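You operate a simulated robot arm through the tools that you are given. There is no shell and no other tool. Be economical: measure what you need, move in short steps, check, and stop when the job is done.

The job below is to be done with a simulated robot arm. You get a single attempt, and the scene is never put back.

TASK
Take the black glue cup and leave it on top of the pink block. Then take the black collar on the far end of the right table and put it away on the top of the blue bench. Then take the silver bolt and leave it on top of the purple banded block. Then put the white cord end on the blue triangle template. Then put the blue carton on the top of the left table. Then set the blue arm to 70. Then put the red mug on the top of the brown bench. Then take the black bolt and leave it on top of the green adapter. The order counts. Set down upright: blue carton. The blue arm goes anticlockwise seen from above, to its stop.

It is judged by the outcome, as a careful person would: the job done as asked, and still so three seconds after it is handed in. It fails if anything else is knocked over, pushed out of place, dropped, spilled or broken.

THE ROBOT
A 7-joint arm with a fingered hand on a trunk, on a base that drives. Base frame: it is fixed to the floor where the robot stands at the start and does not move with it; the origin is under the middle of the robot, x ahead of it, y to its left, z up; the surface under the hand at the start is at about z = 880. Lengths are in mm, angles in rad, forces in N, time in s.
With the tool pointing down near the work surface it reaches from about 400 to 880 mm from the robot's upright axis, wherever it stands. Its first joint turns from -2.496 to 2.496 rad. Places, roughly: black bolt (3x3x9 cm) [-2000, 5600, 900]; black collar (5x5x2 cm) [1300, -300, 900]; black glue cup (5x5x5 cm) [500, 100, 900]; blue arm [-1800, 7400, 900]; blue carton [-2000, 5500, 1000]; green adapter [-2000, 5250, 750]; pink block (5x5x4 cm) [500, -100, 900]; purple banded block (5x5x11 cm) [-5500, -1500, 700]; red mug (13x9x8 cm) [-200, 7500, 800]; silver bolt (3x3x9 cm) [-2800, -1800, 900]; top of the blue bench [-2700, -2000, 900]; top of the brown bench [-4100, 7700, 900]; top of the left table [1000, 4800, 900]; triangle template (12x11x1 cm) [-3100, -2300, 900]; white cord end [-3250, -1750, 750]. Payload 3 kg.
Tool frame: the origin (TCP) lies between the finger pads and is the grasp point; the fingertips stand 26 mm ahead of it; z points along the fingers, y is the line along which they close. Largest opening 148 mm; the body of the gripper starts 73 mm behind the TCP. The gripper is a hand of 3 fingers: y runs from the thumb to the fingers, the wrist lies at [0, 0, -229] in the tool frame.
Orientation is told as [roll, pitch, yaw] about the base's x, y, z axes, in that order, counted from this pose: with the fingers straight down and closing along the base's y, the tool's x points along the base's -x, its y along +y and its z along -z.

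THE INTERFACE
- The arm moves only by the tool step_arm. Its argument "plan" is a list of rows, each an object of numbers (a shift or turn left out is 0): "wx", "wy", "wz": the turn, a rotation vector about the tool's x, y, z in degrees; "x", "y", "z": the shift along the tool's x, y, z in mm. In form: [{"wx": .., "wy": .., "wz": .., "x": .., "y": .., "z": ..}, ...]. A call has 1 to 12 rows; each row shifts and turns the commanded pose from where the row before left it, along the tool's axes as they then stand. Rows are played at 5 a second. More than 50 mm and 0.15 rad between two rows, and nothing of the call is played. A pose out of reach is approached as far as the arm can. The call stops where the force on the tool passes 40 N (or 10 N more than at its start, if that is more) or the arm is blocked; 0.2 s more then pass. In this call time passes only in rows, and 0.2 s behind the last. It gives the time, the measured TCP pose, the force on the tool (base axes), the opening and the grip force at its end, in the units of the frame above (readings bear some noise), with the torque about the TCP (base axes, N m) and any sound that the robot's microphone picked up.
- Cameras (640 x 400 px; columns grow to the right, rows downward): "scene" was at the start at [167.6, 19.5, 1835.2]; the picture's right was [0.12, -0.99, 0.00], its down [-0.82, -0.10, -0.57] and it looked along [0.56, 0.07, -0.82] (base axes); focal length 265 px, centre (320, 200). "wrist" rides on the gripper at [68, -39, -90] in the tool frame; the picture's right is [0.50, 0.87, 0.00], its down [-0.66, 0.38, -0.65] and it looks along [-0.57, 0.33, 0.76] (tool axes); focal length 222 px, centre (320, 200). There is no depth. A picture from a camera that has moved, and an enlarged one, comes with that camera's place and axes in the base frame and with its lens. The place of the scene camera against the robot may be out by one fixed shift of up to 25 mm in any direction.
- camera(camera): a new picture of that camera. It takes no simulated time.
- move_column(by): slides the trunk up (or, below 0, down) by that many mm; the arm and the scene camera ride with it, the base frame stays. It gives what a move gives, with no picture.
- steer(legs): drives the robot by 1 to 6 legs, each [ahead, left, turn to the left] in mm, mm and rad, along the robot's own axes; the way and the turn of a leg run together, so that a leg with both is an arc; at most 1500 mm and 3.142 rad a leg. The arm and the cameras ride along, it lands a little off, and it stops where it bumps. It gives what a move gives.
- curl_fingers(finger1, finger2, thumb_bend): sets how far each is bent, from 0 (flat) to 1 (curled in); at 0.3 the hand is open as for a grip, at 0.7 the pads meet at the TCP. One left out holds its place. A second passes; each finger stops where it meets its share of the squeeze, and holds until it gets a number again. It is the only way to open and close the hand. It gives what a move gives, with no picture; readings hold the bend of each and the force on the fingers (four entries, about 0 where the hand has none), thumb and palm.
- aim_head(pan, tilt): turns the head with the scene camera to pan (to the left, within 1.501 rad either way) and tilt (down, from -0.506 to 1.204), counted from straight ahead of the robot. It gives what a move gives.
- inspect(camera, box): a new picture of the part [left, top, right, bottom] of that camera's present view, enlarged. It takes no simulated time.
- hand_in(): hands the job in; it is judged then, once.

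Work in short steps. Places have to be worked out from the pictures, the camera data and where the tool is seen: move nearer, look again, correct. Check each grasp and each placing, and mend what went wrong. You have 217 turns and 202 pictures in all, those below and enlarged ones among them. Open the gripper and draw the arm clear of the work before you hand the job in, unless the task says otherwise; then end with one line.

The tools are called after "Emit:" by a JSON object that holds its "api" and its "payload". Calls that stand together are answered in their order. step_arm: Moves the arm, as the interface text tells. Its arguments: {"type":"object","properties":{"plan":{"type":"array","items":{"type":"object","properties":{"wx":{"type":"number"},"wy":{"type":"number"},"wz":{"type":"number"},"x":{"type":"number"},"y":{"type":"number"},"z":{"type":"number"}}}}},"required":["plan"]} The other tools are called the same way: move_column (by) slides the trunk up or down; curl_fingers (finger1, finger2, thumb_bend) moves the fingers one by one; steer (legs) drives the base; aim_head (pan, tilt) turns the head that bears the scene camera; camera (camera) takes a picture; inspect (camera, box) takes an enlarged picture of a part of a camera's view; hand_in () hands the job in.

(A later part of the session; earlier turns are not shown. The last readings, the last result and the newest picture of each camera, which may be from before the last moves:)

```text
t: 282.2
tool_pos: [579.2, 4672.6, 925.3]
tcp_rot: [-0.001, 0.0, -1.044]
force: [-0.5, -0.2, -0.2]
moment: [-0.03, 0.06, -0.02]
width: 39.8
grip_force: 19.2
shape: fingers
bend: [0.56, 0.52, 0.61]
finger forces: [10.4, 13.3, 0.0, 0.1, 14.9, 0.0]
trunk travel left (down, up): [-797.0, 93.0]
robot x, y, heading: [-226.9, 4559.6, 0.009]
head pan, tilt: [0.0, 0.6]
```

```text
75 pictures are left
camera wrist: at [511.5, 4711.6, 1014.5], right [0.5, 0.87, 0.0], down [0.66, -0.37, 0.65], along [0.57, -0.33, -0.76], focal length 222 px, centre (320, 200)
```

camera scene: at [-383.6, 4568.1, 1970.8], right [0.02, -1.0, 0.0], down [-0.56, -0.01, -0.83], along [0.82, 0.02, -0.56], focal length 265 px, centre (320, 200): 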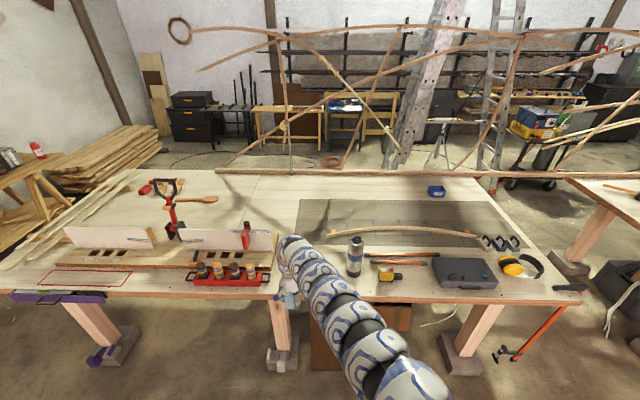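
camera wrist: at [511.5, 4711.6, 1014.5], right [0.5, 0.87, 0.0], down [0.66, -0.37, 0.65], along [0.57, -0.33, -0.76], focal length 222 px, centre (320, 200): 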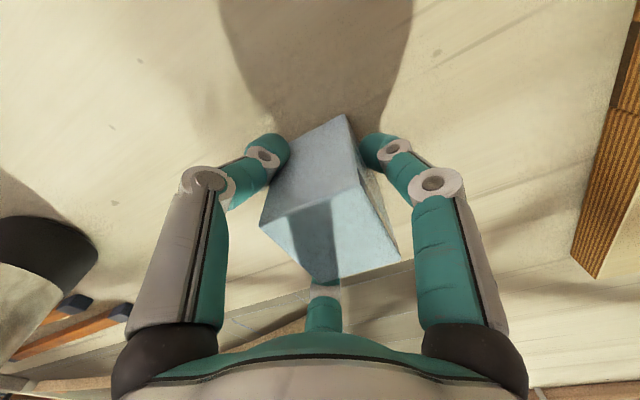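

Force is about zero with the box on the surface and upright. I'll release.

Emit:
{"api": "curl_fingers", "payload": {"finger1": 0.49, "finger2": 0.46, "thumb_bend": 0.53}}

Emit:
{"api": "curl_fingers", "payload": {"finger1": 0.38, "finger2": 0.38, "thumb_bend": 0.38}}

Emit:
{"api": "step_arm", "payload": {"plan": [{"z": -30}, {"z": -40}, {"z": -45}, {"z": -30}]}}

Emit:
{"api": "camera", "payload": {"camera": "wrist"}}

```text
t: 283.2
tool_pos: [579.0, 4675.4, 928.2]
tcp_rot: [0.002, -0.004, -1.041]
force: [-0.5, 0.2, 0.8]
moment: [0.0, 0.01, 0.0]
width: 58.2
grip_force: 0.1
shape: fingers
bend: [0.49, 0.46, 0.53]
finger forces: [0.0, 0.1, 0.0, 0.1, 0.0, 0.0]
trunk travel left (down, up): [-797.0, 93.0]
robot x, y, heading: [-222.7, 4557.6, 0.002]
head pan, tilt: [0.0, 0.6]
```

```text
t: 284.2
tool_pos: [579.8, 4673.4, 926.9]
tcp_rot: [0.002, -0.002, -1.044]
force: [0.2, -0.8, 0.2]
moment: [-0.04, 0.01, 0.0]
width: 101.0
grip_force: 0.2
shape: fingers
bend: [0.38, 0.38, 0.38]
finger forces: [0.1, 0.0, 0.1, 0.0, 0.1, 0.0]
trunk travel left (down, up): [-797.0, 93.0]
robot x, y, heading: [-227.9, 4555.3, 0.002]
head pan, tilt: [0.0, 0.6]
```

```text
t: 285.2
tool_pos: [579.2, 4674.1, 1073.5]
tcp_rot: [0.002, -0.003, -1.045]
force: [-0.8, 0.8, -0.9]
moment: [-0.01, 0.0, -0.03]
width: 101.3
grip_force: 0.0
shape: fingers
bend: [0.38, 0.38, 0.38]
finger forces: [0.0, 0.0, 0.0, 0.0, 0.1, 0.0]
trunk travel left (down, up): [-797.0, 93.0]
robot x, y, heading: [-223.1, 4558.5, 0.004]
head pan, tilt: [0.0, 0.6]
```

```text
74 pictures are left
camera wrist: at [511.8, 4713.5, 1161.9], right [0.5, 0.87, 0.0], down [0.66, -0.37, 0.66], along [0.57, -0.33, -0.75], focal length 222 px, centre (320, 200)
```

wrist: 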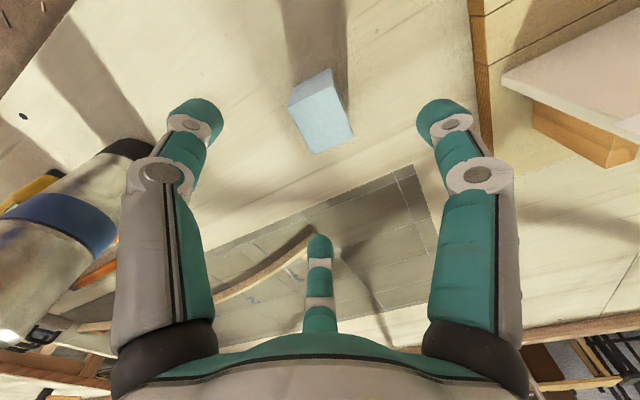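

The carton stands upright on the left table. Next is the blue arm at about (-1800,7400): I'll back out, turn north, and look.

Emit:
{"api": "steer", "payload": {"legs": [[-500, 0, 0], [0, 0, 1.571], [700, 0, 0]]}}

Emit:
{"api": "aim_head", "payload": {"pan": 0.5, "tilt": 0.5}}

Emit:
{"api": "camera", "payload": {"camera": "scene"}}

```text
t: 295.4
tool_pos: [-829.2, 6069.1, 1072.2]
tcp_rot: [0.001, -0.002, 0.514]
force: [-0.6, -0.2, 0.4]
moment: [-0.01, 0.04, 0.01]
width: 101.2
grip_force: 0.1
shape: fingers
bend: [0.38, 0.38, 0.38]
finger forces: [0.0, 0.1, 0.0, 0.0, 0.0, 0.0]
trunk travel left (down, up): [-797.0, 93.0]
robot x, y, heading: [-721.2, 5266.7, 1.563]
head pan, tilt: [0.0, 0.6]
```

```text
t: 296.3
tool_pos: [-828.2, 6069.1, 1073.1]
tcp_rot: [0.002, -0.004, 0.514]
force: [-0.4, 0.0, 0.2]
moment: [-0.04, 0.0, 0.02]
width: 101.1
grip_force: 0.1
shape: fingers
bend: [0.38, 0.38, 0.38]
finger forces: [0.0, 0.0, 0.1, 0.0, 0.0, 0.0]
trunk travel left (down, up): [-797.0, 93.0]
robot x, y, heading: [-716.8, 5265.4, 1.565]
head pan, tilt: [0.499, 0.499]
```

```text
73 pictures are left
camera scene: at [-747.5, 5434.6, 1889.8], right [0.88, 0.47, 0.0], down [0.23, -0.42, -0.88], along [-0.41, 0.77, -0.48], focal length 265 px, centre (320, 200)
```

scene: 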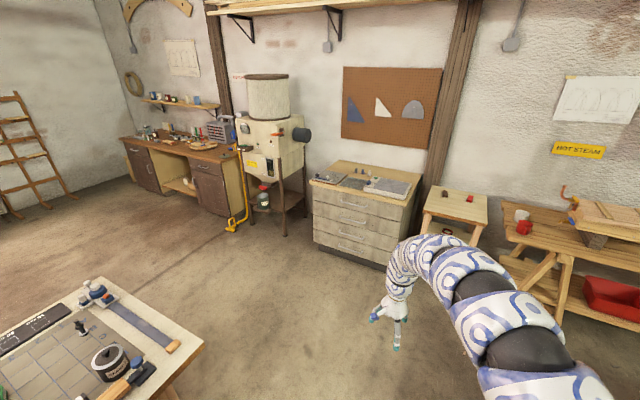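

I'll zoom on the drawer cabinet's top and on the mug.

Emit:
{"api": "inspect", "payload": {"camera": "scene", "box": [300, 150, 428, 230]}}

Emit:
{"api": "inspect", "payload": {"camera": "scene", "box": [420, 170, 580, 270]}}

Emit:
{"api": "inspect", "payload": {"camera": "scene", "box": [110, 100, 270, 200]}}

```text
5.00 times, centred on (364, 190) of scene
camera zoom: at [-747.5, 5434.6, 1889.8], right [0.88, 0.47, 0.0], down [0.23, -0.42, -0.88], along [-0.41, 0.77, -0.48], focal length 1324 px, centre (100, 250)
```

zoom: 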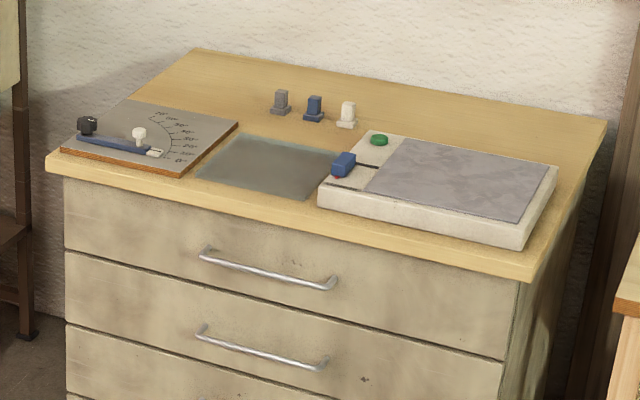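

```text
4.00 times, centred on (500, 220) of scene
camera zoom: at [-747.5, 5434.6, 1889.8], right [0.88, 0.47, 0.0], down [0.23, -0.42, -0.88], along [-0.41, 0.77, -0.48], focal length 1059 px, centre (-400, 120)
```

zoom: 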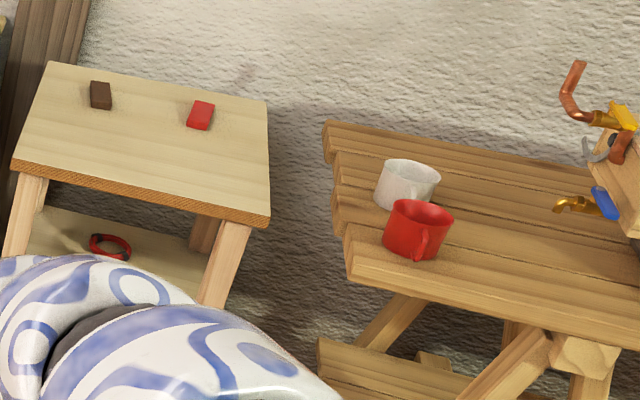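

```text
4.00 times, centred on (190, 150) of scene
camera zoom: at [-747.5, 5434.6, 1889.8], right [0.88, 0.47, 0.0], down [0.23, -0.42, -0.88], along [-0.41, 0.77, -0.48], focal length 1059 px, centre (840, 400)
```

zoom: 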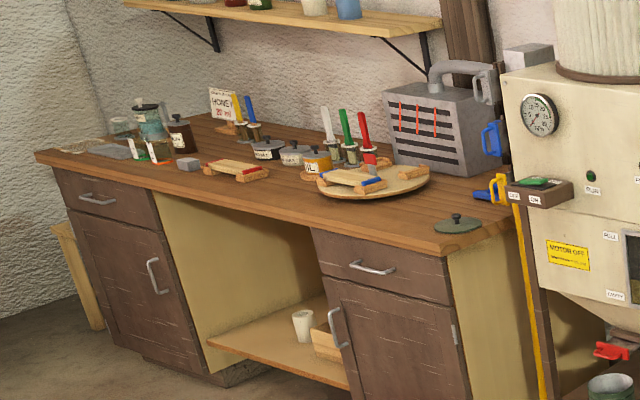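

The blue arm pivots near (-1871,7481) on a dial plate on the cabinet, pointing about +x. The scale runs round to 70 at the back. I'll drive to the front of the cabinet, clear of the table's corner.

Emit:
{"api": "steer", "payload": {"legs": [[1080, 0, 0.006], [0, 850, 0]]}}

Emit:
{"api": "aim_head", "payload": {"pan": 0.1, "tilt": 0.75}}

Emit:
{"api": "camera", "payload": {"camera": "scene"}}

Emit:
{"api": "camera", "payload": {"camera": "wrist"}}

```text
t: 305.9
tool_pos: [-1661.1, 7159.2, 1072.8]
tcp_rot: [0.003, -0.001, 0.509]
force: [-0.5, -0.3, 0.3]
moment: [0.01, -0.02, 0.04]
width: 101.4
grip_force: 0.0
shape: fingers
bend: [0.38, 0.38, 0.38]
finger forces: [0.0, 0.0, 0.0, 0.1, 0.1, 0.1]
trunk travel left (down, up): [-797.0, 93.0]
robot x, y, heading: [-1558.3, 6350.9, 1.551]
head pan, tilt: [0.499, 0.499]
```

```text
t: 306.8
tool_pos: [-1661.7, 7159.3, 1073.4]
tcp_rot: [0.001, -0.001, 0.51]
force: [0.2, 0.4, 0.0]
moment: [-0.04, 0.02, -0.02]
width: 101.3
grip_force: 0.1
shape: fingers
bend: [0.38, 0.38, 0.38]
finger forces: [0.1, 0.0, 0.0, 0.0, 0.0, 0.0]
trunk travel left (down, up): [-797.0, 93.0]
robot x, y, heading: [-1557.3, 6351.9, 1.562]
head pan, tilt: [0.099, 0.75]
```

```text
69 pictures are left
camera scene: at [-1548.9, 6527.1, 1867.9], right [1.0, 0.09, 0.0], down [0.06, -0.68, -0.73], along [-0.06, 0.73, -0.68], focal length 265 px, centre (320, 200)
```

scene: 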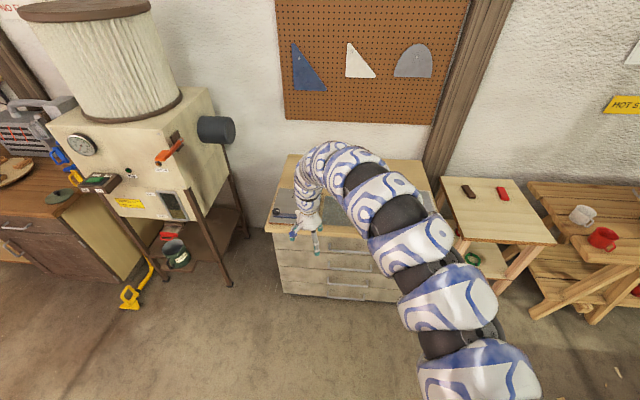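

```text
68 pictures are left
camera wrist: at [-1701.4, 7092.7, 1161.4], right [-0.86, 0.51, 0.0], down [0.39, 0.65, 0.66], along [0.34, 0.56, -0.75], focal length 222 px, centre (320, 200)
```

wrist: 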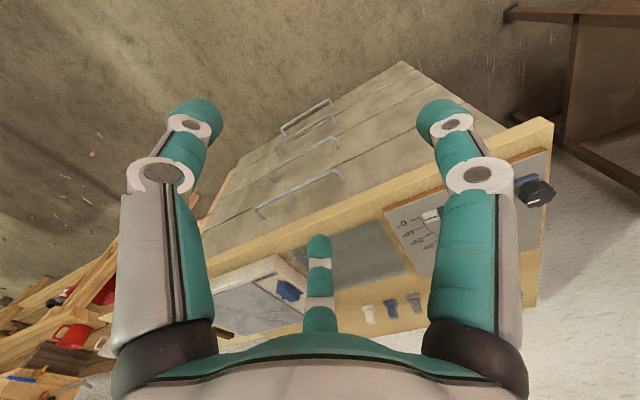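

A finger blocks the dial view. I'll rotate the wrist 34° anticlockwise, close the fingers to form a pusher, and drive forward 130 mm for a better look.

Emit:
{"api": "step_arm", "payload": {"plan": [{"wz": -8.5}, {"wz": -8.5}, {"wz": -8.5}, {"wz": -8.5}]}}

Emit:
{"api": "curl_fingers", "payload": {"finger1": 0.69, "finger2": 0.69, "thumb_bend": 0.69}}

Emit:
{"api": "steer", "payload": {"legs": [[130, 100, 0]]}}

Emit:
{"api": "camera", "payload": {"camera": "wrist"}}

```text
t: 307.8
tool_pos: [-1661.9, 7160.0, 1073.4]
tcp_rot: [0.001, -0.001, 1.105]
force: [0.4, 0.2, -0.6]
moment: [0.01, -0.01, -0.02]
width: 101.2
grip_force: 0.1
shape: fingers
bend: [0.38, 0.38, 0.38]
finger forces: [0.1, 0.1, 0.0, 0.1, 0.1, 0.1]
trunk travel left (down, up): [-797.0, 93.0]
robot x, y, heading: [-1561.4, 6351.6, 1.559]
head pan, tilt: [0.099, 0.75]
```

```text
t: 308.8
tool_pos: [-1661.5, 7161.0, 1071.9]
tcp_rot: [0.002, -0.002, 1.102]
force: [-0.1, -0.4, -1.0]
moment: [-0.02, 0.0, 0.0]
width: 2.3
grip_force: 0.1
shape: fingers
bend: [0.69, 0.69, 0.69]
finger forces: [0.0, 0.1, 0.1, 0.0, 0.0, 0.1]
trunk travel left (down, up): [-797.0, 93.0]
robot x, y, heading: [-1554.9, 6353.7, 1.567]
head pan, tilt: [0.099, 0.75]
```

```text
t: 310.3
tool_pos: [-1759.9, 7292.3, 1072.6]
tcp_rot: [-0.001, -0.001, 1.101]
force: [0.0, 0.0, 0.3]
moment: [-0.03, 0.01, -0.03]
width: 2.3
grip_force: 0.1
shape: fingers
bend: [0.69, 0.69, 0.69]
finger forces: [0.1, 0.1, 0.0, 0.0, 0.1, 0.1]
trunk travel left (down, up): [-797.0, 93.0]
robot x, y, heading: [-1655.5, 6488.2, 1.556]
head pan, tilt: [0.099, 0.75]
```

```text
67 pictures are left
camera wrist: at [-1755.8, 7214.7, 1160.7], right [-1.0, -0.06, 0.0], down [-0.04, 0.75, 0.65], along [-0.03, 0.65, -0.76], focal length 222 px, centre (320, 200)
```

wrist: 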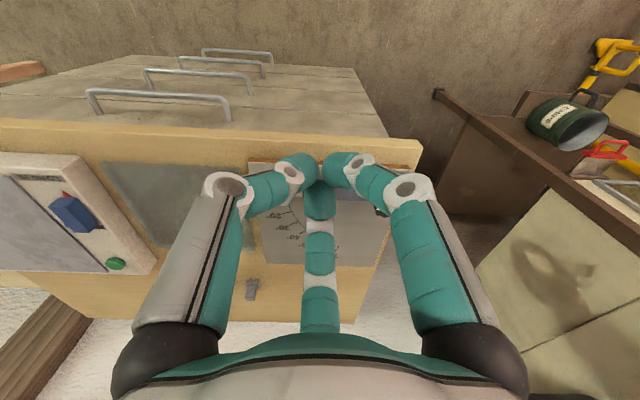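

The closed fingers now cover the dial. I'll check the scene camera's view of it instead.

Emit:
{"api": "inspect", "payload": {"camera": "scene", "box": [250, 140, 410, 240]}}

```text
4.00 times, centred on (330, 190) of scene
camera zoom: at [-1648.5, 6660.8, 1867.7], right [1.0, 0.09, 0.0], down [0.06, -0.68, -0.73], along [-0.06, 0.73, -0.68], focal length 1059 px, centre (280, 240)
```

zoom: 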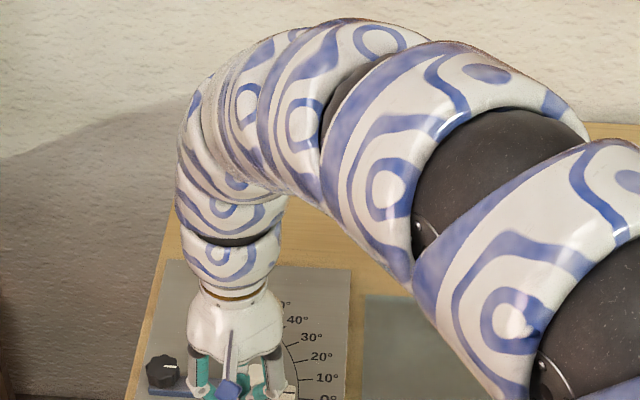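

The dial reads 0° along +x, with the black knob at the pivot. I'll shift the arm 170 mm to the right to expose the lever to both cameras.

Emit:
{"api": "step_arm", "payload": {"plan": [{"x": -22, "y": -43}, {"x": -22, "y": -43}, {"x": -22, "y": -43}, {"x": -18, "y": -36}]}}

Emit:
{"api": "aim_head", "payload": {"pan": 0.1, "tilt": 0.9}}

Emit:
{"api": "camera", "payload": {"camera": "wrist"}}

Emit:
{"api": "camera", "payload": {"camera": "scene"}}

```text
t: 311.3
tool_pos: [-1575.6, 7292.2, 1074.8]
tcp_rot: [0.0, -0.002, 1.107]
force: [5.4, 1.7, -0.8]
moment: [-0.12, 0.58, 0.0]
width: 1.8
grip_force: 0.0
shape: fingers
bend: [0.69, 0.69, 0.69]
finger forces: [0.1, 0.0, 0.0, 0.1, 0.1, 0.0]
trunk travel left (down, up): [-797.0, 93.0]
robot x, y, heading: [-1659.8, 6487.9, 1.563]
head pan, tilt: [0.099, 0.75]
```

```text
t: 312.0
tool_pos: [-1585.1, 7290.1, 1073.4]
tcp_rot: [-0.001, -0.004, 1.117]
force: [0.0, -0.4, -0.6]
moment: [-0.02, -0.01, -0.05]
width: 1.6
grip_force: 0.0
shape: fingers
bend: [0.69, 0.69, 0.69]
finger forces: [0.0, 0.0, 0.0, 0.1, 0.0, 0.1]
trunk travel left (down, up): [-797.0, 93.0]
robot x, y, heading: [-1660.2, 6486.0, 1.557]
head pan, tilt: [0.099, 0.901]
```

```text
65 pictures are left
camera wrist: at [-1579.6, 7212.1, 1162.9], right [-1.0, -0.07, 0.0], down [-0.05, 0.75, 0.66], along [-0.04, 0.65, -0.76], focal length 222 px, centre (320, 200)
```

wrist: 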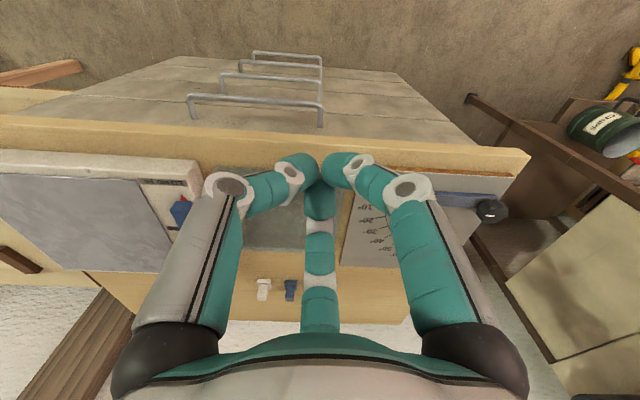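

```text
64 pictures are left
camera scene: at [-1648.5, 6651.8, 1856.0], right [1.0, 0.09, 0.0], down [0.07, -0.78, -0.62], along [-0.05, 0.62, -0.78], focal length 265 px, centre (320, 200)
```

scene: 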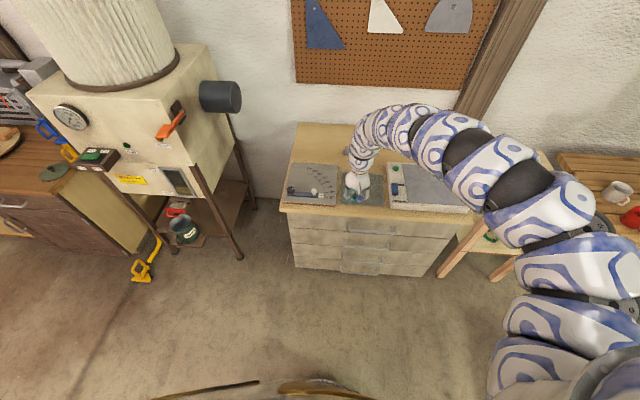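

The lever is now visible. I'll zoom in on it.

Emit:
{"api": "inspect", "payload": {"camera": "scene", "box": [276, 155, 356, 205]}}

Emit:
{"api": "inspect", "payload": {"camera": "wrist", "box": [430, 150, 542, 220]}}

```text
8.00 times, centred on (316, 180) of scene
camera zoom: at [-1648.5, 6651.8, 1856.0], right [1.0, 0.09, 0.0], down [0.07, -0.78, -0.62], along [-0.05, 0.62, -0.78], focal length 2118 px, centre (352, 360)
```

zoom: 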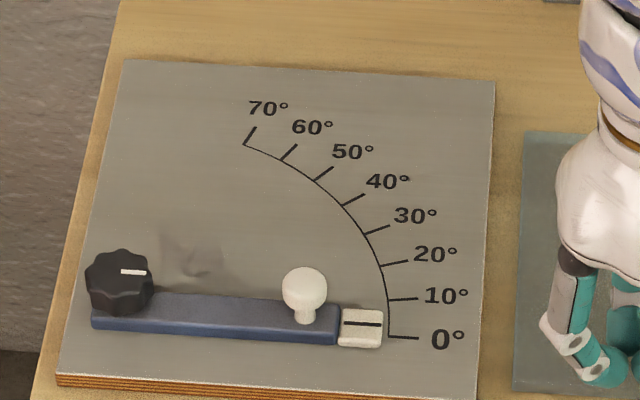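

```text
5.71 times, centred on (486, 185) of wrist
camera zoom: at [-1579.6, 7212.1, 1162.9], right [-1.0, -0.07, 0.0], down [-0.05, 0.75, 0.66], along [-0.04, 0.65, -0.76], focal length 1269 px, centre (-629, 286)
```

zoom: 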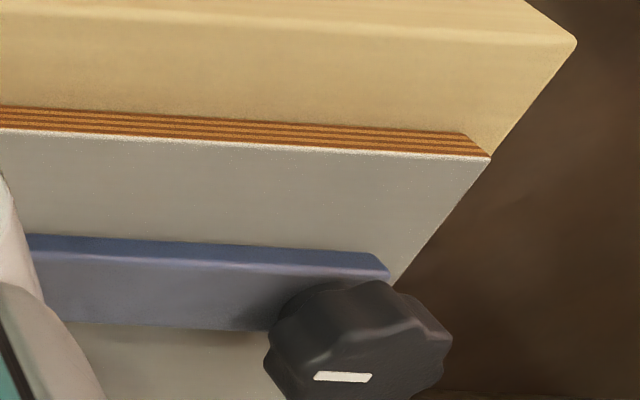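

The lever reads about 5° now: pivot near (-1849,7417), white handle near (-1741,7428). I'll drive 185 mm closer, then bring the closed fingertips down in front (-y side) of the lever near the handle.

Emit:
{"api": "steer", "payload": {"legs": [[185, 0, 0.01]]}}

Emit:
{"api": "step_arm", "payload": {"plan": [{"z": 40}, {"z": 40}]}}

Emit:
{"api": "camera", "payload": {"camera": "wrist"}}

```text
t: 313.5
tool_pos: [-1579.9, 7479.2, 1073.5]
tcp_rot: [0.001, -0.002, 1.112]
force: [0.8, 1.0, -1.4]
moment: [-0.04, -0.03, 0.03]
width: 1.9
grip_force: 0.1
shape: fingers
bend: [0.69, 0.69, 0.69]
finger forces: [0.0, 0.1, 0.1, 0.0, 0.1, 0.0]
trunk travel left (down, up): [-797.0, 93.0]
robot x, y, heading: [-1658.5, 6669.0, 1.569]
head pan, tilt: [0.099, 0.901]
```

```text
t: 314.1
tool_pos: [-1581.5, 7478.0, 995.0]
tcp_rot: [-0.001, -0.003, 1.113]
force: [-0.2, 0.1, -0.1]
moment: [-0.06, 0.0, 0.04]
width: 1.7
grip_force: 0.0
shape: fingers
bend: [0.69, 0.69, 0.69]
finger forces: [0.0, 0.0, 0.0, 0.0, 0.0, 0.0]
trunk travel left (down, up): [-797.0, 93.0]
robot x, y, heading: [-1655.1, 6671.8, 1.563]
head pan, tilt: [0.099, 0.901]
```

```text
61 pictures are left
camera wrist: at [-1575.4, 7399.6, 1082.8], right [-1.0, -0.06, 0.0], down [-0.05, 0.75, 0.65], along [-0.04, 0.65, -0.76], focal length 222 px, centre (320, 200)
```

wrist: 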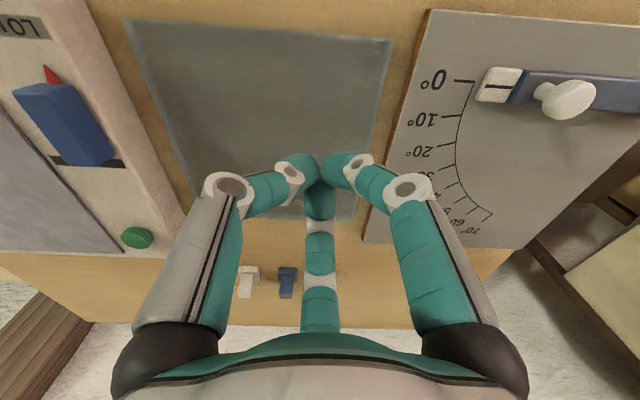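

The view is clear. I'll move in front of the handle at safe height, to about (-1741,7390).

Emit:
{"api": "step_arm", "payload": {"plan": [{"x": 37.4, "y": 26.2}, {"x": 37.4, "y": 26.2}, {"x": 37.4, "y": 26.2}, {"x": 37.4, "y": 26.2}]}}

Emit:
{"api": "camera", "payload": {"camera": "wrist"}}

Emit:
{"api": "inspect", "payload": {"camera": "scene", "box": [250, 180, 410, 280]}}

```text
t: 315.1
tool_pos: [-1740.0, 7389.8, 993.4]
tcp_rot: [-0.001, -0.003, 1.111]
force: [0.0, -0.3, 0.4]
moment: [-0.03, 0.02, 0.01]
width: 1.6
grip_force: 0.1
shape: fingers
bend: [0.69, 0.69, 0.69]
finger forces: [0.0, 0.0, 0.0, 0.0, 0.0, 0.0]
trunk travel left (down, up): [-797.0, 93.0]
robot x, y, heading: [-1651.9, 6670.9, 1.564]
head pan, tilt: [0.099, 0.901]
```

```text
60 pictures are left
camera wrist: at [-1735.5, 7312.2, 1082.8], right [-1.0, -0.06, 0.0], down [-0.05, 0.75, 0.66], along [-0.04, 0.65, -0.75], focal length 222 px, centre (320, 200)
```

wrist: 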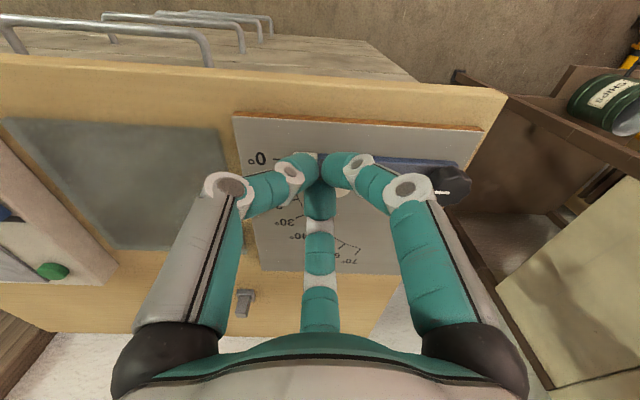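

```text
4.00 times, centred on (330, 230) of scene
camera zoom: at [-1647.4, 6837.0, 1856.0], right [1.0, 0.1, 0.0], down [0.07, -0.78, -0.62], along [-0.06, 0.62, -0.78], focal length 1059 px, centre (280, 80)
```

zoom: 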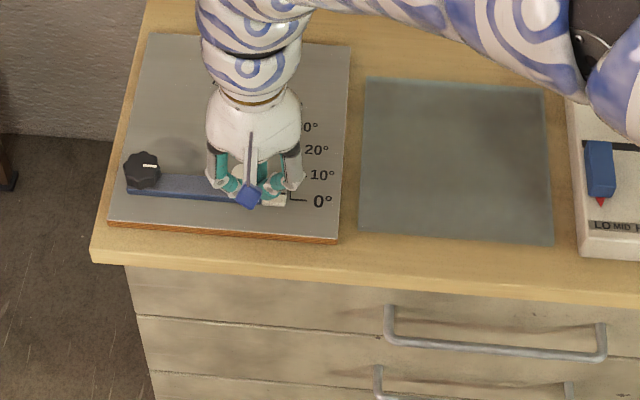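

The fingertips are over the plate's front strip, just ahead of the lever. I'll descend with care.

Emit:
{"api": "step_arm", "payload": {"plan": [{"z": 30}, {"z": 25}, {"z": 8}, {"z": 5}]}}

Emit:
{"api": "camera", "payload": {"camera": "wrist"}}

Emit:
{"api": "inspect", "payload": {"camera": "scene", "box": [270, 190, 350, 240]}}

```text
t: 316.1
tool_pos: [-1739.3, 7391.9, 924.7]
tcp_rot: [-0.001, -0.003, 1.112]
force: [1.0, -0.1, -0.6]
moment: [-0.02, 0.0, 0.01]
width: 1.8
grip_force: 0.1
shape: fingers
bend: [0.69, 0.69, 0.69]
finger forces: [0.0, 0.1, 0.0, 0.0, 0.0, 0.1]
trunk travel left (down, up): [-797.0, 93.0]
robot x, y, heading: [-1656.3, 6667.2, 1.571]
head pan, tilt: [0.099, 0.901]
```

```text
58 pictures are left
camera wrist: at [-1735.2, 7312.8, 1014.1], right [-1.0, -0.06, 0.0], down [-0.05, 0.75, 0.66], along [-0.04, 0.65, -0.76], focal length 222 px, centre (320, 200)
```

wrist: 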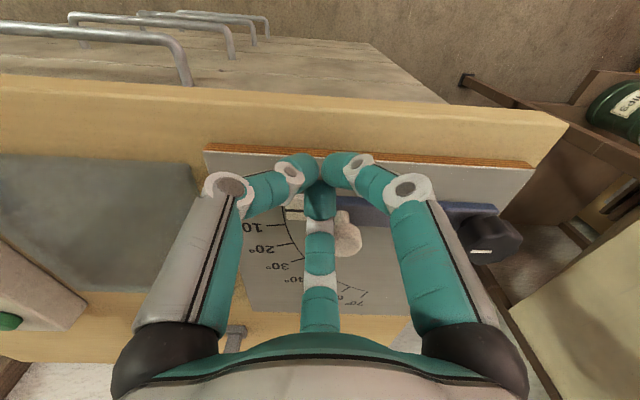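

```text
8.00 times, centred on (310, 215) of scene
camera zoom: at [-1646.6, 6837.4, 1856.0], right [1.0, 0.1, 0.0], down [0.07, -0.78, -0.62], along [-0.06, 0.62, -0.78], focal length 2118 px, centre (400, 80)
```

zoom: 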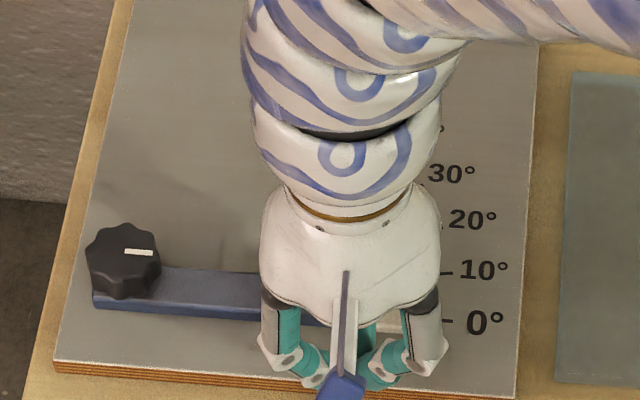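

Plate top is at about z=880, fingertips about 897. I'll lower 7 mm and start pushing the bar along its arc around the pivot, first stretch to about 30°.

Emit:
{"api": "step_arm", "payload": {"plan": [{"z": 4}, {"z": 3}, {"x": -11.2, "y": 9.6}, {"x": -8.9, "y": 3.5}, {"x": -8.8, "y": 3.4}, {"x": -8.1, "y": 4.9}, {"x": -8.1, "y": 4.8}]}}

Emit:
{"api": "camera", "payload": {"camera": "wrist"}}

Emit:
{"api": "inspect", "payload": {"camera": "scene", "box": [270, 180, 366, 240]}}

```text
t: 317.7
tool_pos: [-1742.9, 7441.3, 918.4]
tcp_rot: [-0.002, -0.002, 1.111]
force: [0.5, 0.3, 0.3]
moment: [-0.04, 0.0, 0.01]
width: 1.9
grip_force: 0.3
shape: fingers
bend: [0.69, 0.69, 0.69]
finger forces: [0.0, 0.2, 0.0, 0.1, 0.1, 0.0]
trunk travel left (down, up): [-797.0, 93.0]
robot x, y, heading: [-1653.9, 6674.1, 1.571]
head pan, tilt: [0.099, 0.901]
```

```text
56 pictures are left
camera wrist: at [-1738.4, 7364.1, 1007.3], right [-1.0, -0.06, 0.0], down [-0.05, 0.75, 0.65], along [-0.04, 0.65, -0.76], focal length 222 px, centre (320, 200)
```

wrist: 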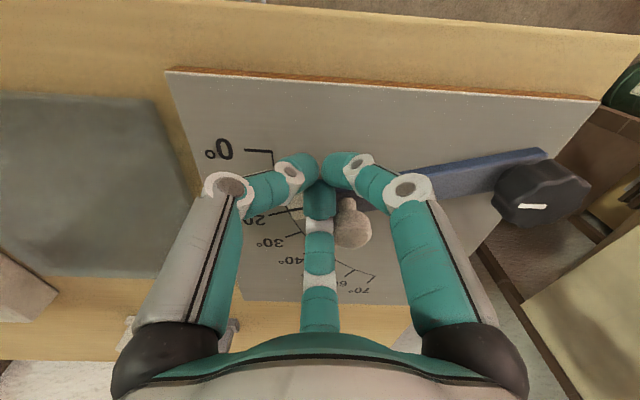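

```text
6.67 times, centred on (318, 210) of scene
camera zoom: at [-1646.5, 6837.5, 1855.9], right [1.0, 0.1, 0.0], down [0.07, -0.78, -0.62], along [-0.06, 0.62, -0.78], focal length 1765 px, centre (333, 133)
```

zoom: 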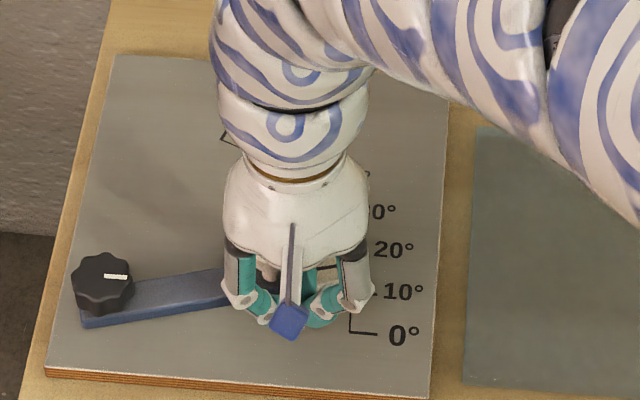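

The lever follows (about 18°) with hardly any force. I'll continue the arc.

Emit:
{"api": "step_arm", "payload": {"plan": [{"x": -7.5, "y": 6.0}, {"x": -7.1, "y": 6.3}, {"x": -5.9, "y": 7.4}, {"x": -5.8, "y": 7.5}, {"x": -4.6, "y": 8.3}, {"x": -4.5, "y": 8.3}]}}

Emit:
{"api": "inspect", "payload": {"camera": "scene", "box": [270, 170, 366, 230]}}

Emit:
{"api": "camera", "payload": {"camera": "wrist"}}

```text
t: 319.1
tool_pos: [-1765.3, 7495.9, 919.5]
tcp_rot: [0.0, -0.002, 1.11]
force: [0.6, 0.7, 0.7]
moment: [0.01, 0.02, 0.01]
width: 1.8
grip_force: 0.2
shape: fingers
bend: [0.69, 0.69, 0.69]
finger forces: [0.1, 0.1, 0.0, 0.1, 0.1, 0.0]
trunk travel left (down, up): [-797.0, 93.0]
robot x, y, heading: [-1654.0, 6671.2, 1.569]
head pan, tilt: [0.099, 0.901]
```

```text
6.67 times, centred on (318, 200) of scene
camera zoom: at [-1646.7, 6837.3, 1856.0], right [1.0, 0.09, 0.0], down [0.07, -0.78, -0.62], along [-0.06, 0.62, -0.78], focal length 1765 px, centre (333, 200)
```

zoom: 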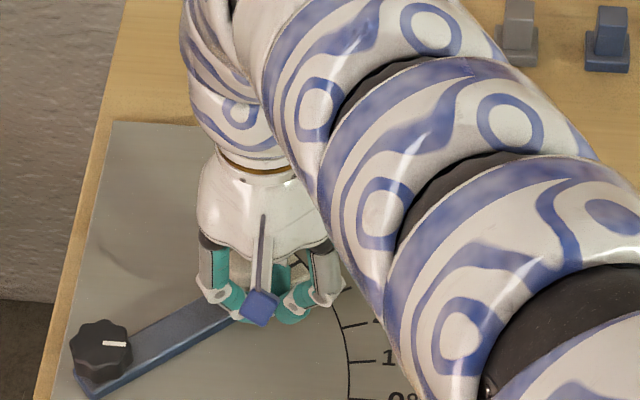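

```text
53 pictures are left
camera wrist: at [-1760.7, 7416.3, 1007.8], right [-1.0, -0.06, 0.0], down [-0.05, 0.75, 0.66], along [-0.04, 0.66, -0.75], focal length 222 px, centre (320, 200)
```

wrist: 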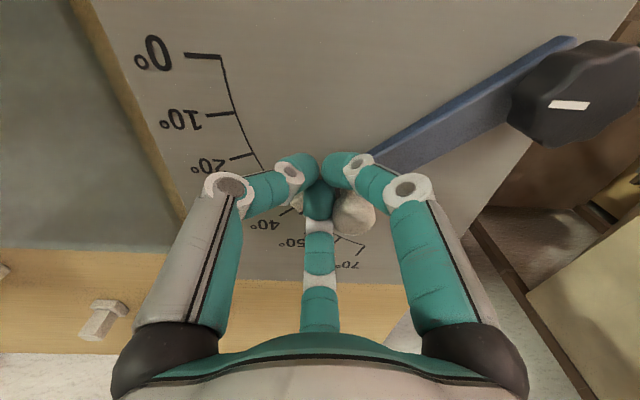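

The lever is at about 45°. I'll continue toward 70°; the force guard will catch the stop.

Emit:
{"api": "step_arm", "payload": {"plan": [{"x": -3.1, "y": 9}, {"x": -3.1, "y": 9}, {"x": -1.4, "y": 9.4}, {"x": -1.4, "y": 9.4}]}}

Emit:
{"api": "camera", "payload": {"camera": "wrist"}}

```text
t: 320.1
tool_pos: [-1765.9, 7495.0, 919.1]
tcp_rot: [0.0, -0.003, 1.113]
force: [1.0, 0.1, 0.2]
moment: [-0.01, -0.02, -0.02]
width: 1.7
grip_force: 0.8
shape: fingers
bend: [0.69, 0.69, 0.69]
finger forces: [0.1, 1.0, 0.0, 0.1, 0.1, 0.0]
out of reach, approached as far as the arm can: row 1, 2, 3, 4
trunk travel left (down, up): [-797.0, 93.0]
robot x, y, heading: [-1651.7, 6670.2, 1.567]
head pan, tilt: [0.099, 0.901]
```

```text
52 pictures are left
camera wrist: at [-1761.8, 7415.9, 1007.6], right [-1.0, -0.06, 0.0], down [-0.05, 0.75, 0.66], along [-0.04, 0.65, -0.75], focal length 222 px, centre (320, 200)
```

wrist: 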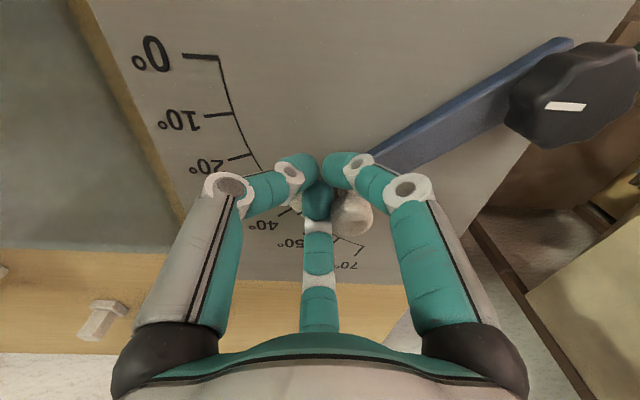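

I've run out of reach here. I'll pull the fingertips back 55 mm over the free plate, drive the base 70 mm forward, and resume.

Emit:
{"api": "step_arm", "payload": {"plan": [{"x": 25, "y": -12}, {"x": 30, "y": -15}]}}

Emit:
{"api": "steer", "payload": {"legs": [[60, 0, 0]]}}

Emit:
{"api": "camera", "payload": {"camera": "wrist"}}

```text
t: 320.7
tool_pos: [-1765.5, 7433.7, 919.3]
tcp_rot: [0.002, -0.004, 1.112]
force: [0.0, -0.6, 0.5]
moment: [0.06, -0.02, 0.0]
width: 1.8
grip_force: 0.0
shape: fingers
bend: [0.69, 0.69, 0.69]
finger forces: [0.0, 0.0, 0.0, 0.1, 0.0, 0.0]
trunk travel left (down, up): [-797.0, 93.0]
robot x, y, heading: [-1657.0, 6671.9, 1.568]
head pan, tilt: [0.099, 0.901]
```

```text
t: 321.7
tool_pos: [-1766.3, 7494.3, 917.8]
tcp_rot: [0.001, -0.001, 1.111]
force: [-0.4, 0.7, -1.7]
moment: [-0.04, -0.01, 0.01]
width: 1.6
grip_force: 0.1
shape: fingers
bend: [0.69, 0.69, 0.69]
finger forces: [0.1, 0.1, 0.1, 0.0, 0.0, 0.1]
trunk travel left (down, up): [-797.0, 93.0]
robot x, y, heading: [-1656.2, 6733.9, 1.567]
head pan, tilt: [0.099, 0.901]
```

```text
51 pictures are left
camera wrist: at [-1761.3, 7415.6, 1006.5], right [-1.0, -0.06, 0.0], down [-0.05, 0.75, 0.65], along [-0.04, 0.65, -0.76], focal length 222 px, centre (320, 200)
```

wrist: 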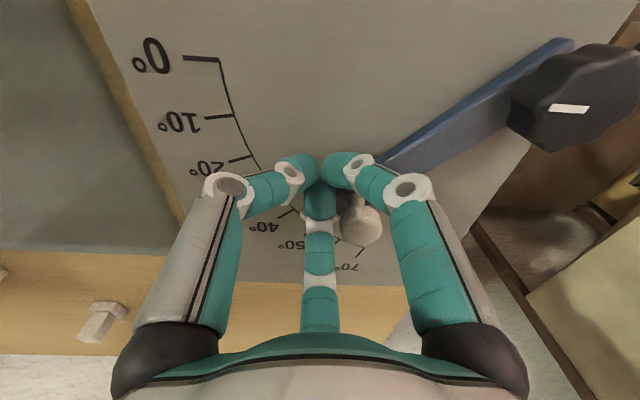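

The base is closer and the fingertips are again beside the bar. I'll continue the arc.

Emit:
{"api": "step_arm", "payload": {"plan": [{"x": -3.1, "y": 9}, {"x": -3.1, "y": 9}, {"x": -1.4, "y": 9.4}, {"x": -1.4, "y": 9.4}]}}

Emit:
{"api": "camera", "payload": {"camera": "wrist"}}

Emit:
{"api": "inspect", "payload": {"camera": "scene", "box": [260, 170, 372, 240]}}

```text
t: 322.7
tool_pos: [-1794.6, 7517.4, 919.1]
tcp_rot: [0.0, -0.003, 1.112]
force: [0.5, 0.3, -0.6]
moment: [-0.02, -0.02, -0.05]
width: 1.7
grip_force: 0.2
shape: fingers
bend: [0.69, 0.69, 0.69]
finger forces: [0.1, 0.2, 0.1, 0.1, 0.0, 0.0]
trunk travel left (down, up): [-797.0, 93.0]
robot x, y, heading: [-1655.0, 6729.2, 1.565]
head pan, tilt: [0.099, 0.901]
```

```text
50 pictures are left
camera wrist: at [-1790.2, 7439.3, 1008.0], right [-1.0, -0.06, 0.0], down [-0.05, 0.75, 0.66], along [-0.04, 0.65, -0.75], focal length 222 px, centre (320, 200)
```

wrist: 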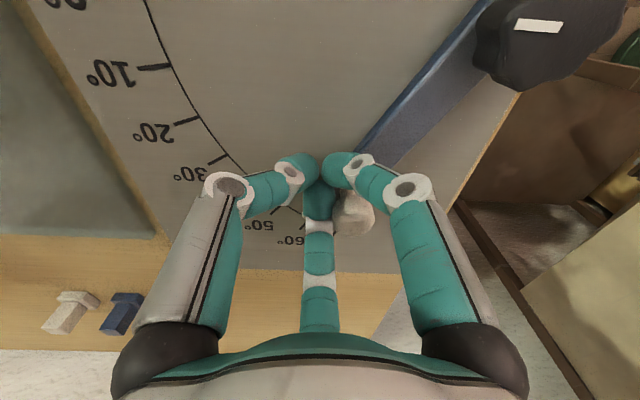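

```text
5.71 times, centred on (316, 205) of scene
camera zoom: at [-1646.2, 6896.7, 1856.0], right [1.0, 0.09, 0.0], down [0.07, -0.78, -0.62], along [-0.06, 0.62, -0.78], focal length 1513 px, centre (343, 171)
```

zoom: 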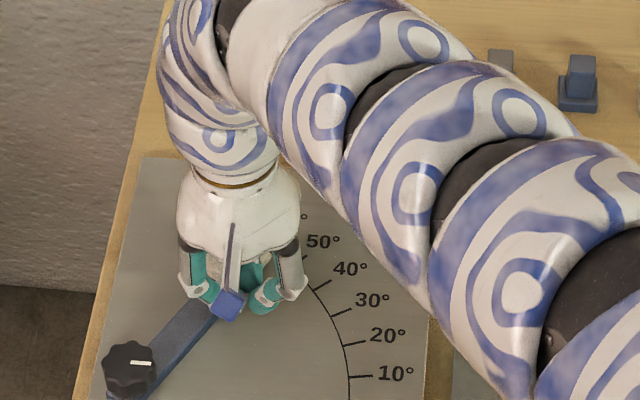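

The lever is at about 56°. Continuing the arc in smaller steps toward the stop.

Emit:
{"api": "step_arm", "payload": {"plan": [{"x": -0.1, "y": 6.6}, {"x": -0.1, "y": 6.5}, {"x": 0.6, "y": 6.5}, {"x": 0.7, "y": 6.5}]}}

Emit:
{"api": "camera", "payload": {"camera": "wrist"}}

```text
t: 323.7
tool_pos: [-1817.2, 7527.8, 918.5]
tcp_rot: [-0.001, -0.001, 1.109]
force: [5.4, -1.1, 1.0]
moment: [-0.03, -0.07, -0.08]
width: 2.3
grip_force: 3.1
shape: fingers
bend: [0.69, 0.7, 0.69]
finger forces: [0.1, 5.4, 0.0, 0.0, 0.0, 0.0]
trunk travel left (down, up): [-797.0, 93.0]
robot x, y, heading: [-1653.9, 6730.4, 1.564]
head pan, tilt: [0.099, 0.901]
```

```text
48 pictures are left
camera wrist: at [-1812.7, 7449.6, 1007.2], right [-1.0, -0.06, 0.0], down [-0.05, 0.75, 0.66], along [-0.04, 0.65, -0.76], focal length 222 px, centre (320, 200)
```

wrist: 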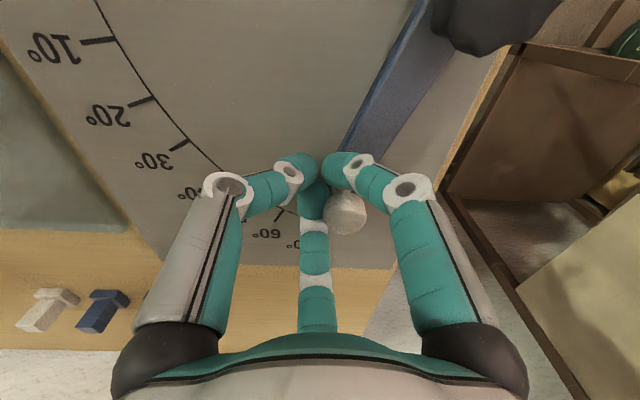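

A 5 N reaction has appeared, so probably the stop. I'll press a little more to confirm.

Emit:
{"api": "step_arm", "payload": {"plan": [{"x": 0.5, "y": 2.5}, {"x": 0.5, "y": 2.5}]}}

```text
t: 324.3
tool_pos: [-1821.9, 7527.3, 918.3]
tcp_rot: [-0.001, -0.004, 1.111]
force: [9.3, -2.2, 0.1]
moment: [0.0, -0.1, -0.13]
width: 2.9
grip_force: 4.5
shape: fingers
bend: [0.69, 0.7, 0.69]
finger forces: [0.0, 9.4, 0.0, 0.1, 0.1, 0.0]
trunk travel left (down, up): [-797.0, 93.0]
robot x, y, heading: [-1656.3, 6731.0, 1.563]
head pan, tilt: [0.099, 0.901]
```

Force climbs to 9 N with the finger flexing, so it's at the stop. I'll back the fingers off to the right, rise, and check the reading.

Emit:
{"api": "step_arm", "payload": {"plan": [{"x": -10, "y": -20}, {"x": -12, "y": -25}, {"z": -40}, {"z": -40}, {"x": -20, "y": -40}, {"x": -20, "y": -40}]}}

Emit:
{"api": "inspect", "payload": {"camera": "scene", "box": [260, 170, 372, 240]}}

Emit:
{"api": "camera", "payload": {"camera": "wrist"}}

```text
t: 325.7
tool_pos: [-1683.0, 7529.7, 999.8]
tcp_rot: [0.002, -0.004, 1.111]
force: [-0.2, -0.2, -0.4]
moment: [0.01, 0.01, 0.01]
width: 2.1
grip_force: 0.0
shape: fingers
bend: [0.69, 0.69, 0.69]
finger forces: [0.0, 0.1, 0.0, 0.1, 0.0, 0.0]
trunk travel left (down, up): [-797.0, 93.0]
robot x, y, heading: [-1655.4, 6728.3, 1.57]
head pan, tilt: [0.099, 0.901]
```

```text
5.71 times, centred on (316, 205) of scene
camera zoom: at [-1645.4, 6896.8, 1856.0], right [1.0, 0.09, 0.0], down [0.07, -0.78, -0.62], along [-0.06, 0.62, -0.78], focal length 1513 px, centre (343, 171)
```

zoom: 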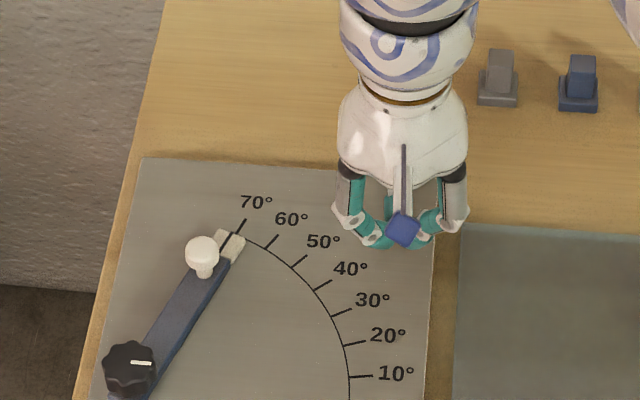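

```text
46 pictures are left
camera wrist: at [-1678.4, 7451.8, 1089.3], right [-1.0, -0.06, 0.0], down [-0.05, 0.75, 0.66], along [-0.04, 0.66, -0.75], focal length 222 px, centre (320, 200)
```

wrist: 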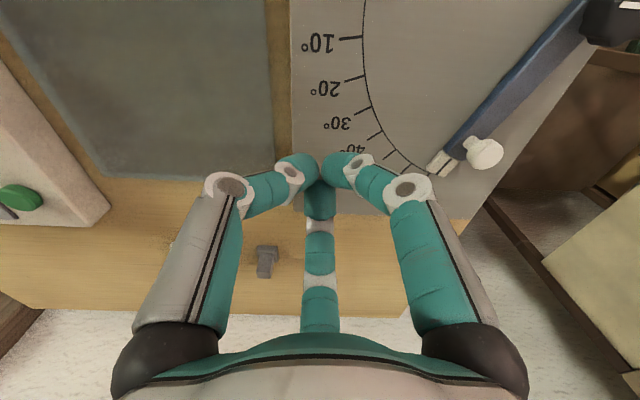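

The blue arm reads 70 at its stop. Next, the red mug near (-190,7460): I'll strafe right along the wall with the hand at its current height and look down at it.

Emit:
{"api": "steer", "payload": {"legs": [[-80, 0, 0], [0, -1380, 0]]}}

Emit:
{"api": "curl_fingers", "payload": {"finger1": 0.3, "finger2": 0.3, "thumb_bend": 0.3}}

Emit:
{"api": "camera", "payload": {"camera": "wrist"}}

Emit:
{"api": "camera", "payload": {"camera": "scene"}}

```text
t: 333.2
tool_pos: [-295.2, 7432.0, 1000.4]
tcp_rot: [0.001, -0.002, 1.094]
force: [-0.4, -0.9, -0.2]
moment: [0.0, 0.01, 0.02]
width: 1.9
grip_force: 0.1
shape: fingers
bend: [0.69, 0.69, 0.69]
finger forces: [0.0, 0.0, 0.0, 0.0, 0.0, 0.0]
trunk travel left (down, up): [-797.0, 93.0]
robot x, y, heading: [-278.4, 6629.7, 1.544]
head pan, tilt: [0.099, 0.901]
```

```text
t: 334.2
tool_pos: [-294.1, 7431.4, 1001.2]
tcp_rot: [0.001, -0.004, 1.095]
force: [-0.4, -0.3, -0.1]
moment: [0.02, 0.03, 0.0]
width: 126.4
grip_force: 0.0
shape: fingers
bend: [0.3, 0.3, 0.3]
finger forces: [0.0, 0.0, 0.0, 0.0, 0.0, 0.1]
trunk travel left (down, up): [-797.0, 93.0]
robot x, y, heading: [-278.6, 6633.0, 1.547]
head pan, tilt: [0.099, 0.901]
```

```text
45 pictures are left
camera wrist: at [-291.4, 7353.6, 1089.2], right [-1.0, -0.05, 0.0], down [-0.04, 0.75, 0.66], along [-0.03, 0.66, -0.75], focal length 222 px, centre (320, 200)
```

wrist: 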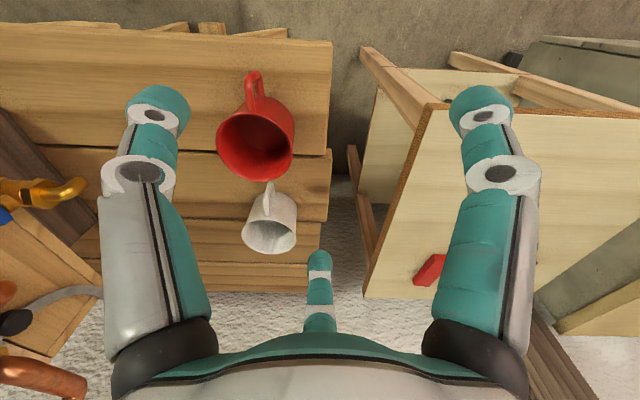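

```text
44 pictures are left
camera scene: at [-268.5, 6798.5, 1856.0], right [1.0, 0.08, 0.0], down [0.06, -0.78, -0.62], along [-0.05, 0.62, -0.78], focal length 265 px, centre (320, 200)
```

scene: 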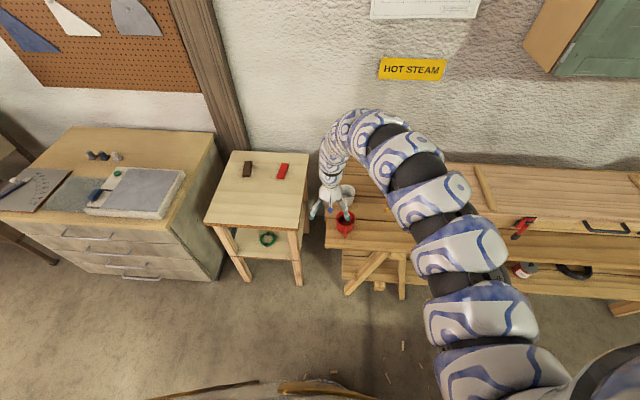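

The red mug's centre is near (-222,7477), rim z≈859, with its handle toward me. The white mug's handle is close behind it. I'll move closer, rotate 25° so fingers avoid both handles, set a moderate opening, and lower the trunk for a closer look.

Emit:
{"api": "steer", "payload": {"legs": [[60, 0, 0.02]]}}

Emit:
{"api": "step_arm", "payload": {"plan": [{"wz": 8.4}, {"wz": 8.4}, {"wz": 8.2}, {"x": -24, "y": -28}, {"x": -24, "y": -28}]}}

Emit:
{"api": "curl_fingers", "payload": {"finger1": 0.38, "finger2": 0.38, "thumb_bend": 0.38}}

Emit:
{"api": "move_column", "payload": {"by": -50}}

Emit:
{"api": "camera", "payload": {"camera": "wrist"}}

```text
t: 335.2
tool_pos: [-310.9, 7493.0, 999.3]
tcp_rot: [0.0, -0.001, 1.113]
force: [-0.7, 0.7, 0.6]
moment: [0.0, 0.02, 0.05]
width: 126.6
grip_force: 0.0
shape: fingers
bend: [0.3, 0.3, 0.3]
finger forces: [0.0, 0.0, 0.0, 0.1, 0.0, 0.1]
trunk travel left (down, up): [-797.0, 93.0]
robot x, y, heading: [-278.9, 6693.2, 1.569]
head pan, tilt: [0.099, 0.901]
```

```text
t: 336.4
tool_pos: [-238.2, 7478.2, 1000.3]
tcp_rot: [0.004, -0.001, 0.678]
force: [0.2, -0.6, 1.4]
moment: [-0.01, -0.02, 0.02]
width: 126.6
grip_force: 0.0
shape: fingers
bend: [0.3, 0.3, 0.3]
finger forces: [0.0, 0.0, 0.0, 0.1, 0.1, 0.1]
trunk travel left (down, up): [-797.0, 93.0]
robot x, y, heading: [-278.6, 6692.4, 1.577]
head pan, tilt: [0.099, 0.901]
```

```text
t: 337.4
tool_pos: [-237.5, 7478.1, 1000.3]
tcp_rot: [0.003, -0.002, 0.675]
force: [0.6, -0.5, 0.2]
moment: [0.0, -0.01, 0.0]
width: 102.2
grip_force: 0.0
shape: fingers
bend: [0.38, 0.38, 0.38]
finger forces: [0.0, 0.0, 0.0, 0.0, 0.0, 0.0]
trunk travel left (down, up): [-797.0, 93.0]
robot x, y, heading: [-278.1, 6690.3, 1.574]
head pan, tilt: [0.099, 0.901]
```

```text
t: 338.3
tool_pos: [-237.8, 7478.5, 950.4]
tcp_rot: [0.002, -0.001, 0.677]
force: [0.0, -0.2, 0.0]
moment: [0.03, -0.02, -0.03]
width: 102.0
grip_force: 0.1
shape: fingers
bend: [0.38, 0.38, 0.38]
finger forces: [0.0, 0.0, 0.1, 0.0, 0.0, 0.0]
trunk travel left (down, up): [-747.0, 143.0]
robot x, y, heading: [-281.7, 6695.5, 1.569]
head pan, tilt: [0.099, 0.901]
```

```text
43 pictures are left
camera wrist: at [-265.6, 7404.9, 1038.9], right [-0.93, 0.36, 0.0], down [0.27, 0.7, 0.66], along [0.24, 0.61, -0.75], focal length 222 px, centre (320, 200)
```

wrist: 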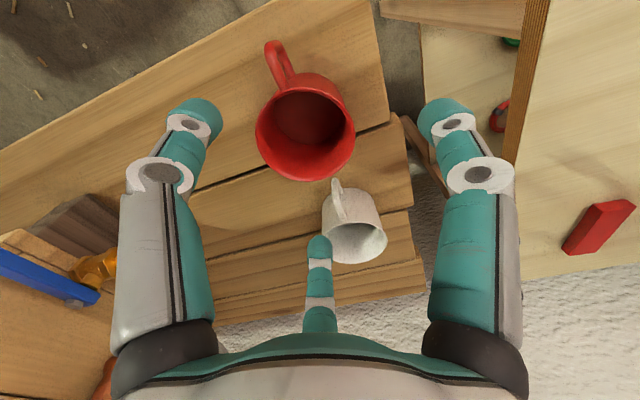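

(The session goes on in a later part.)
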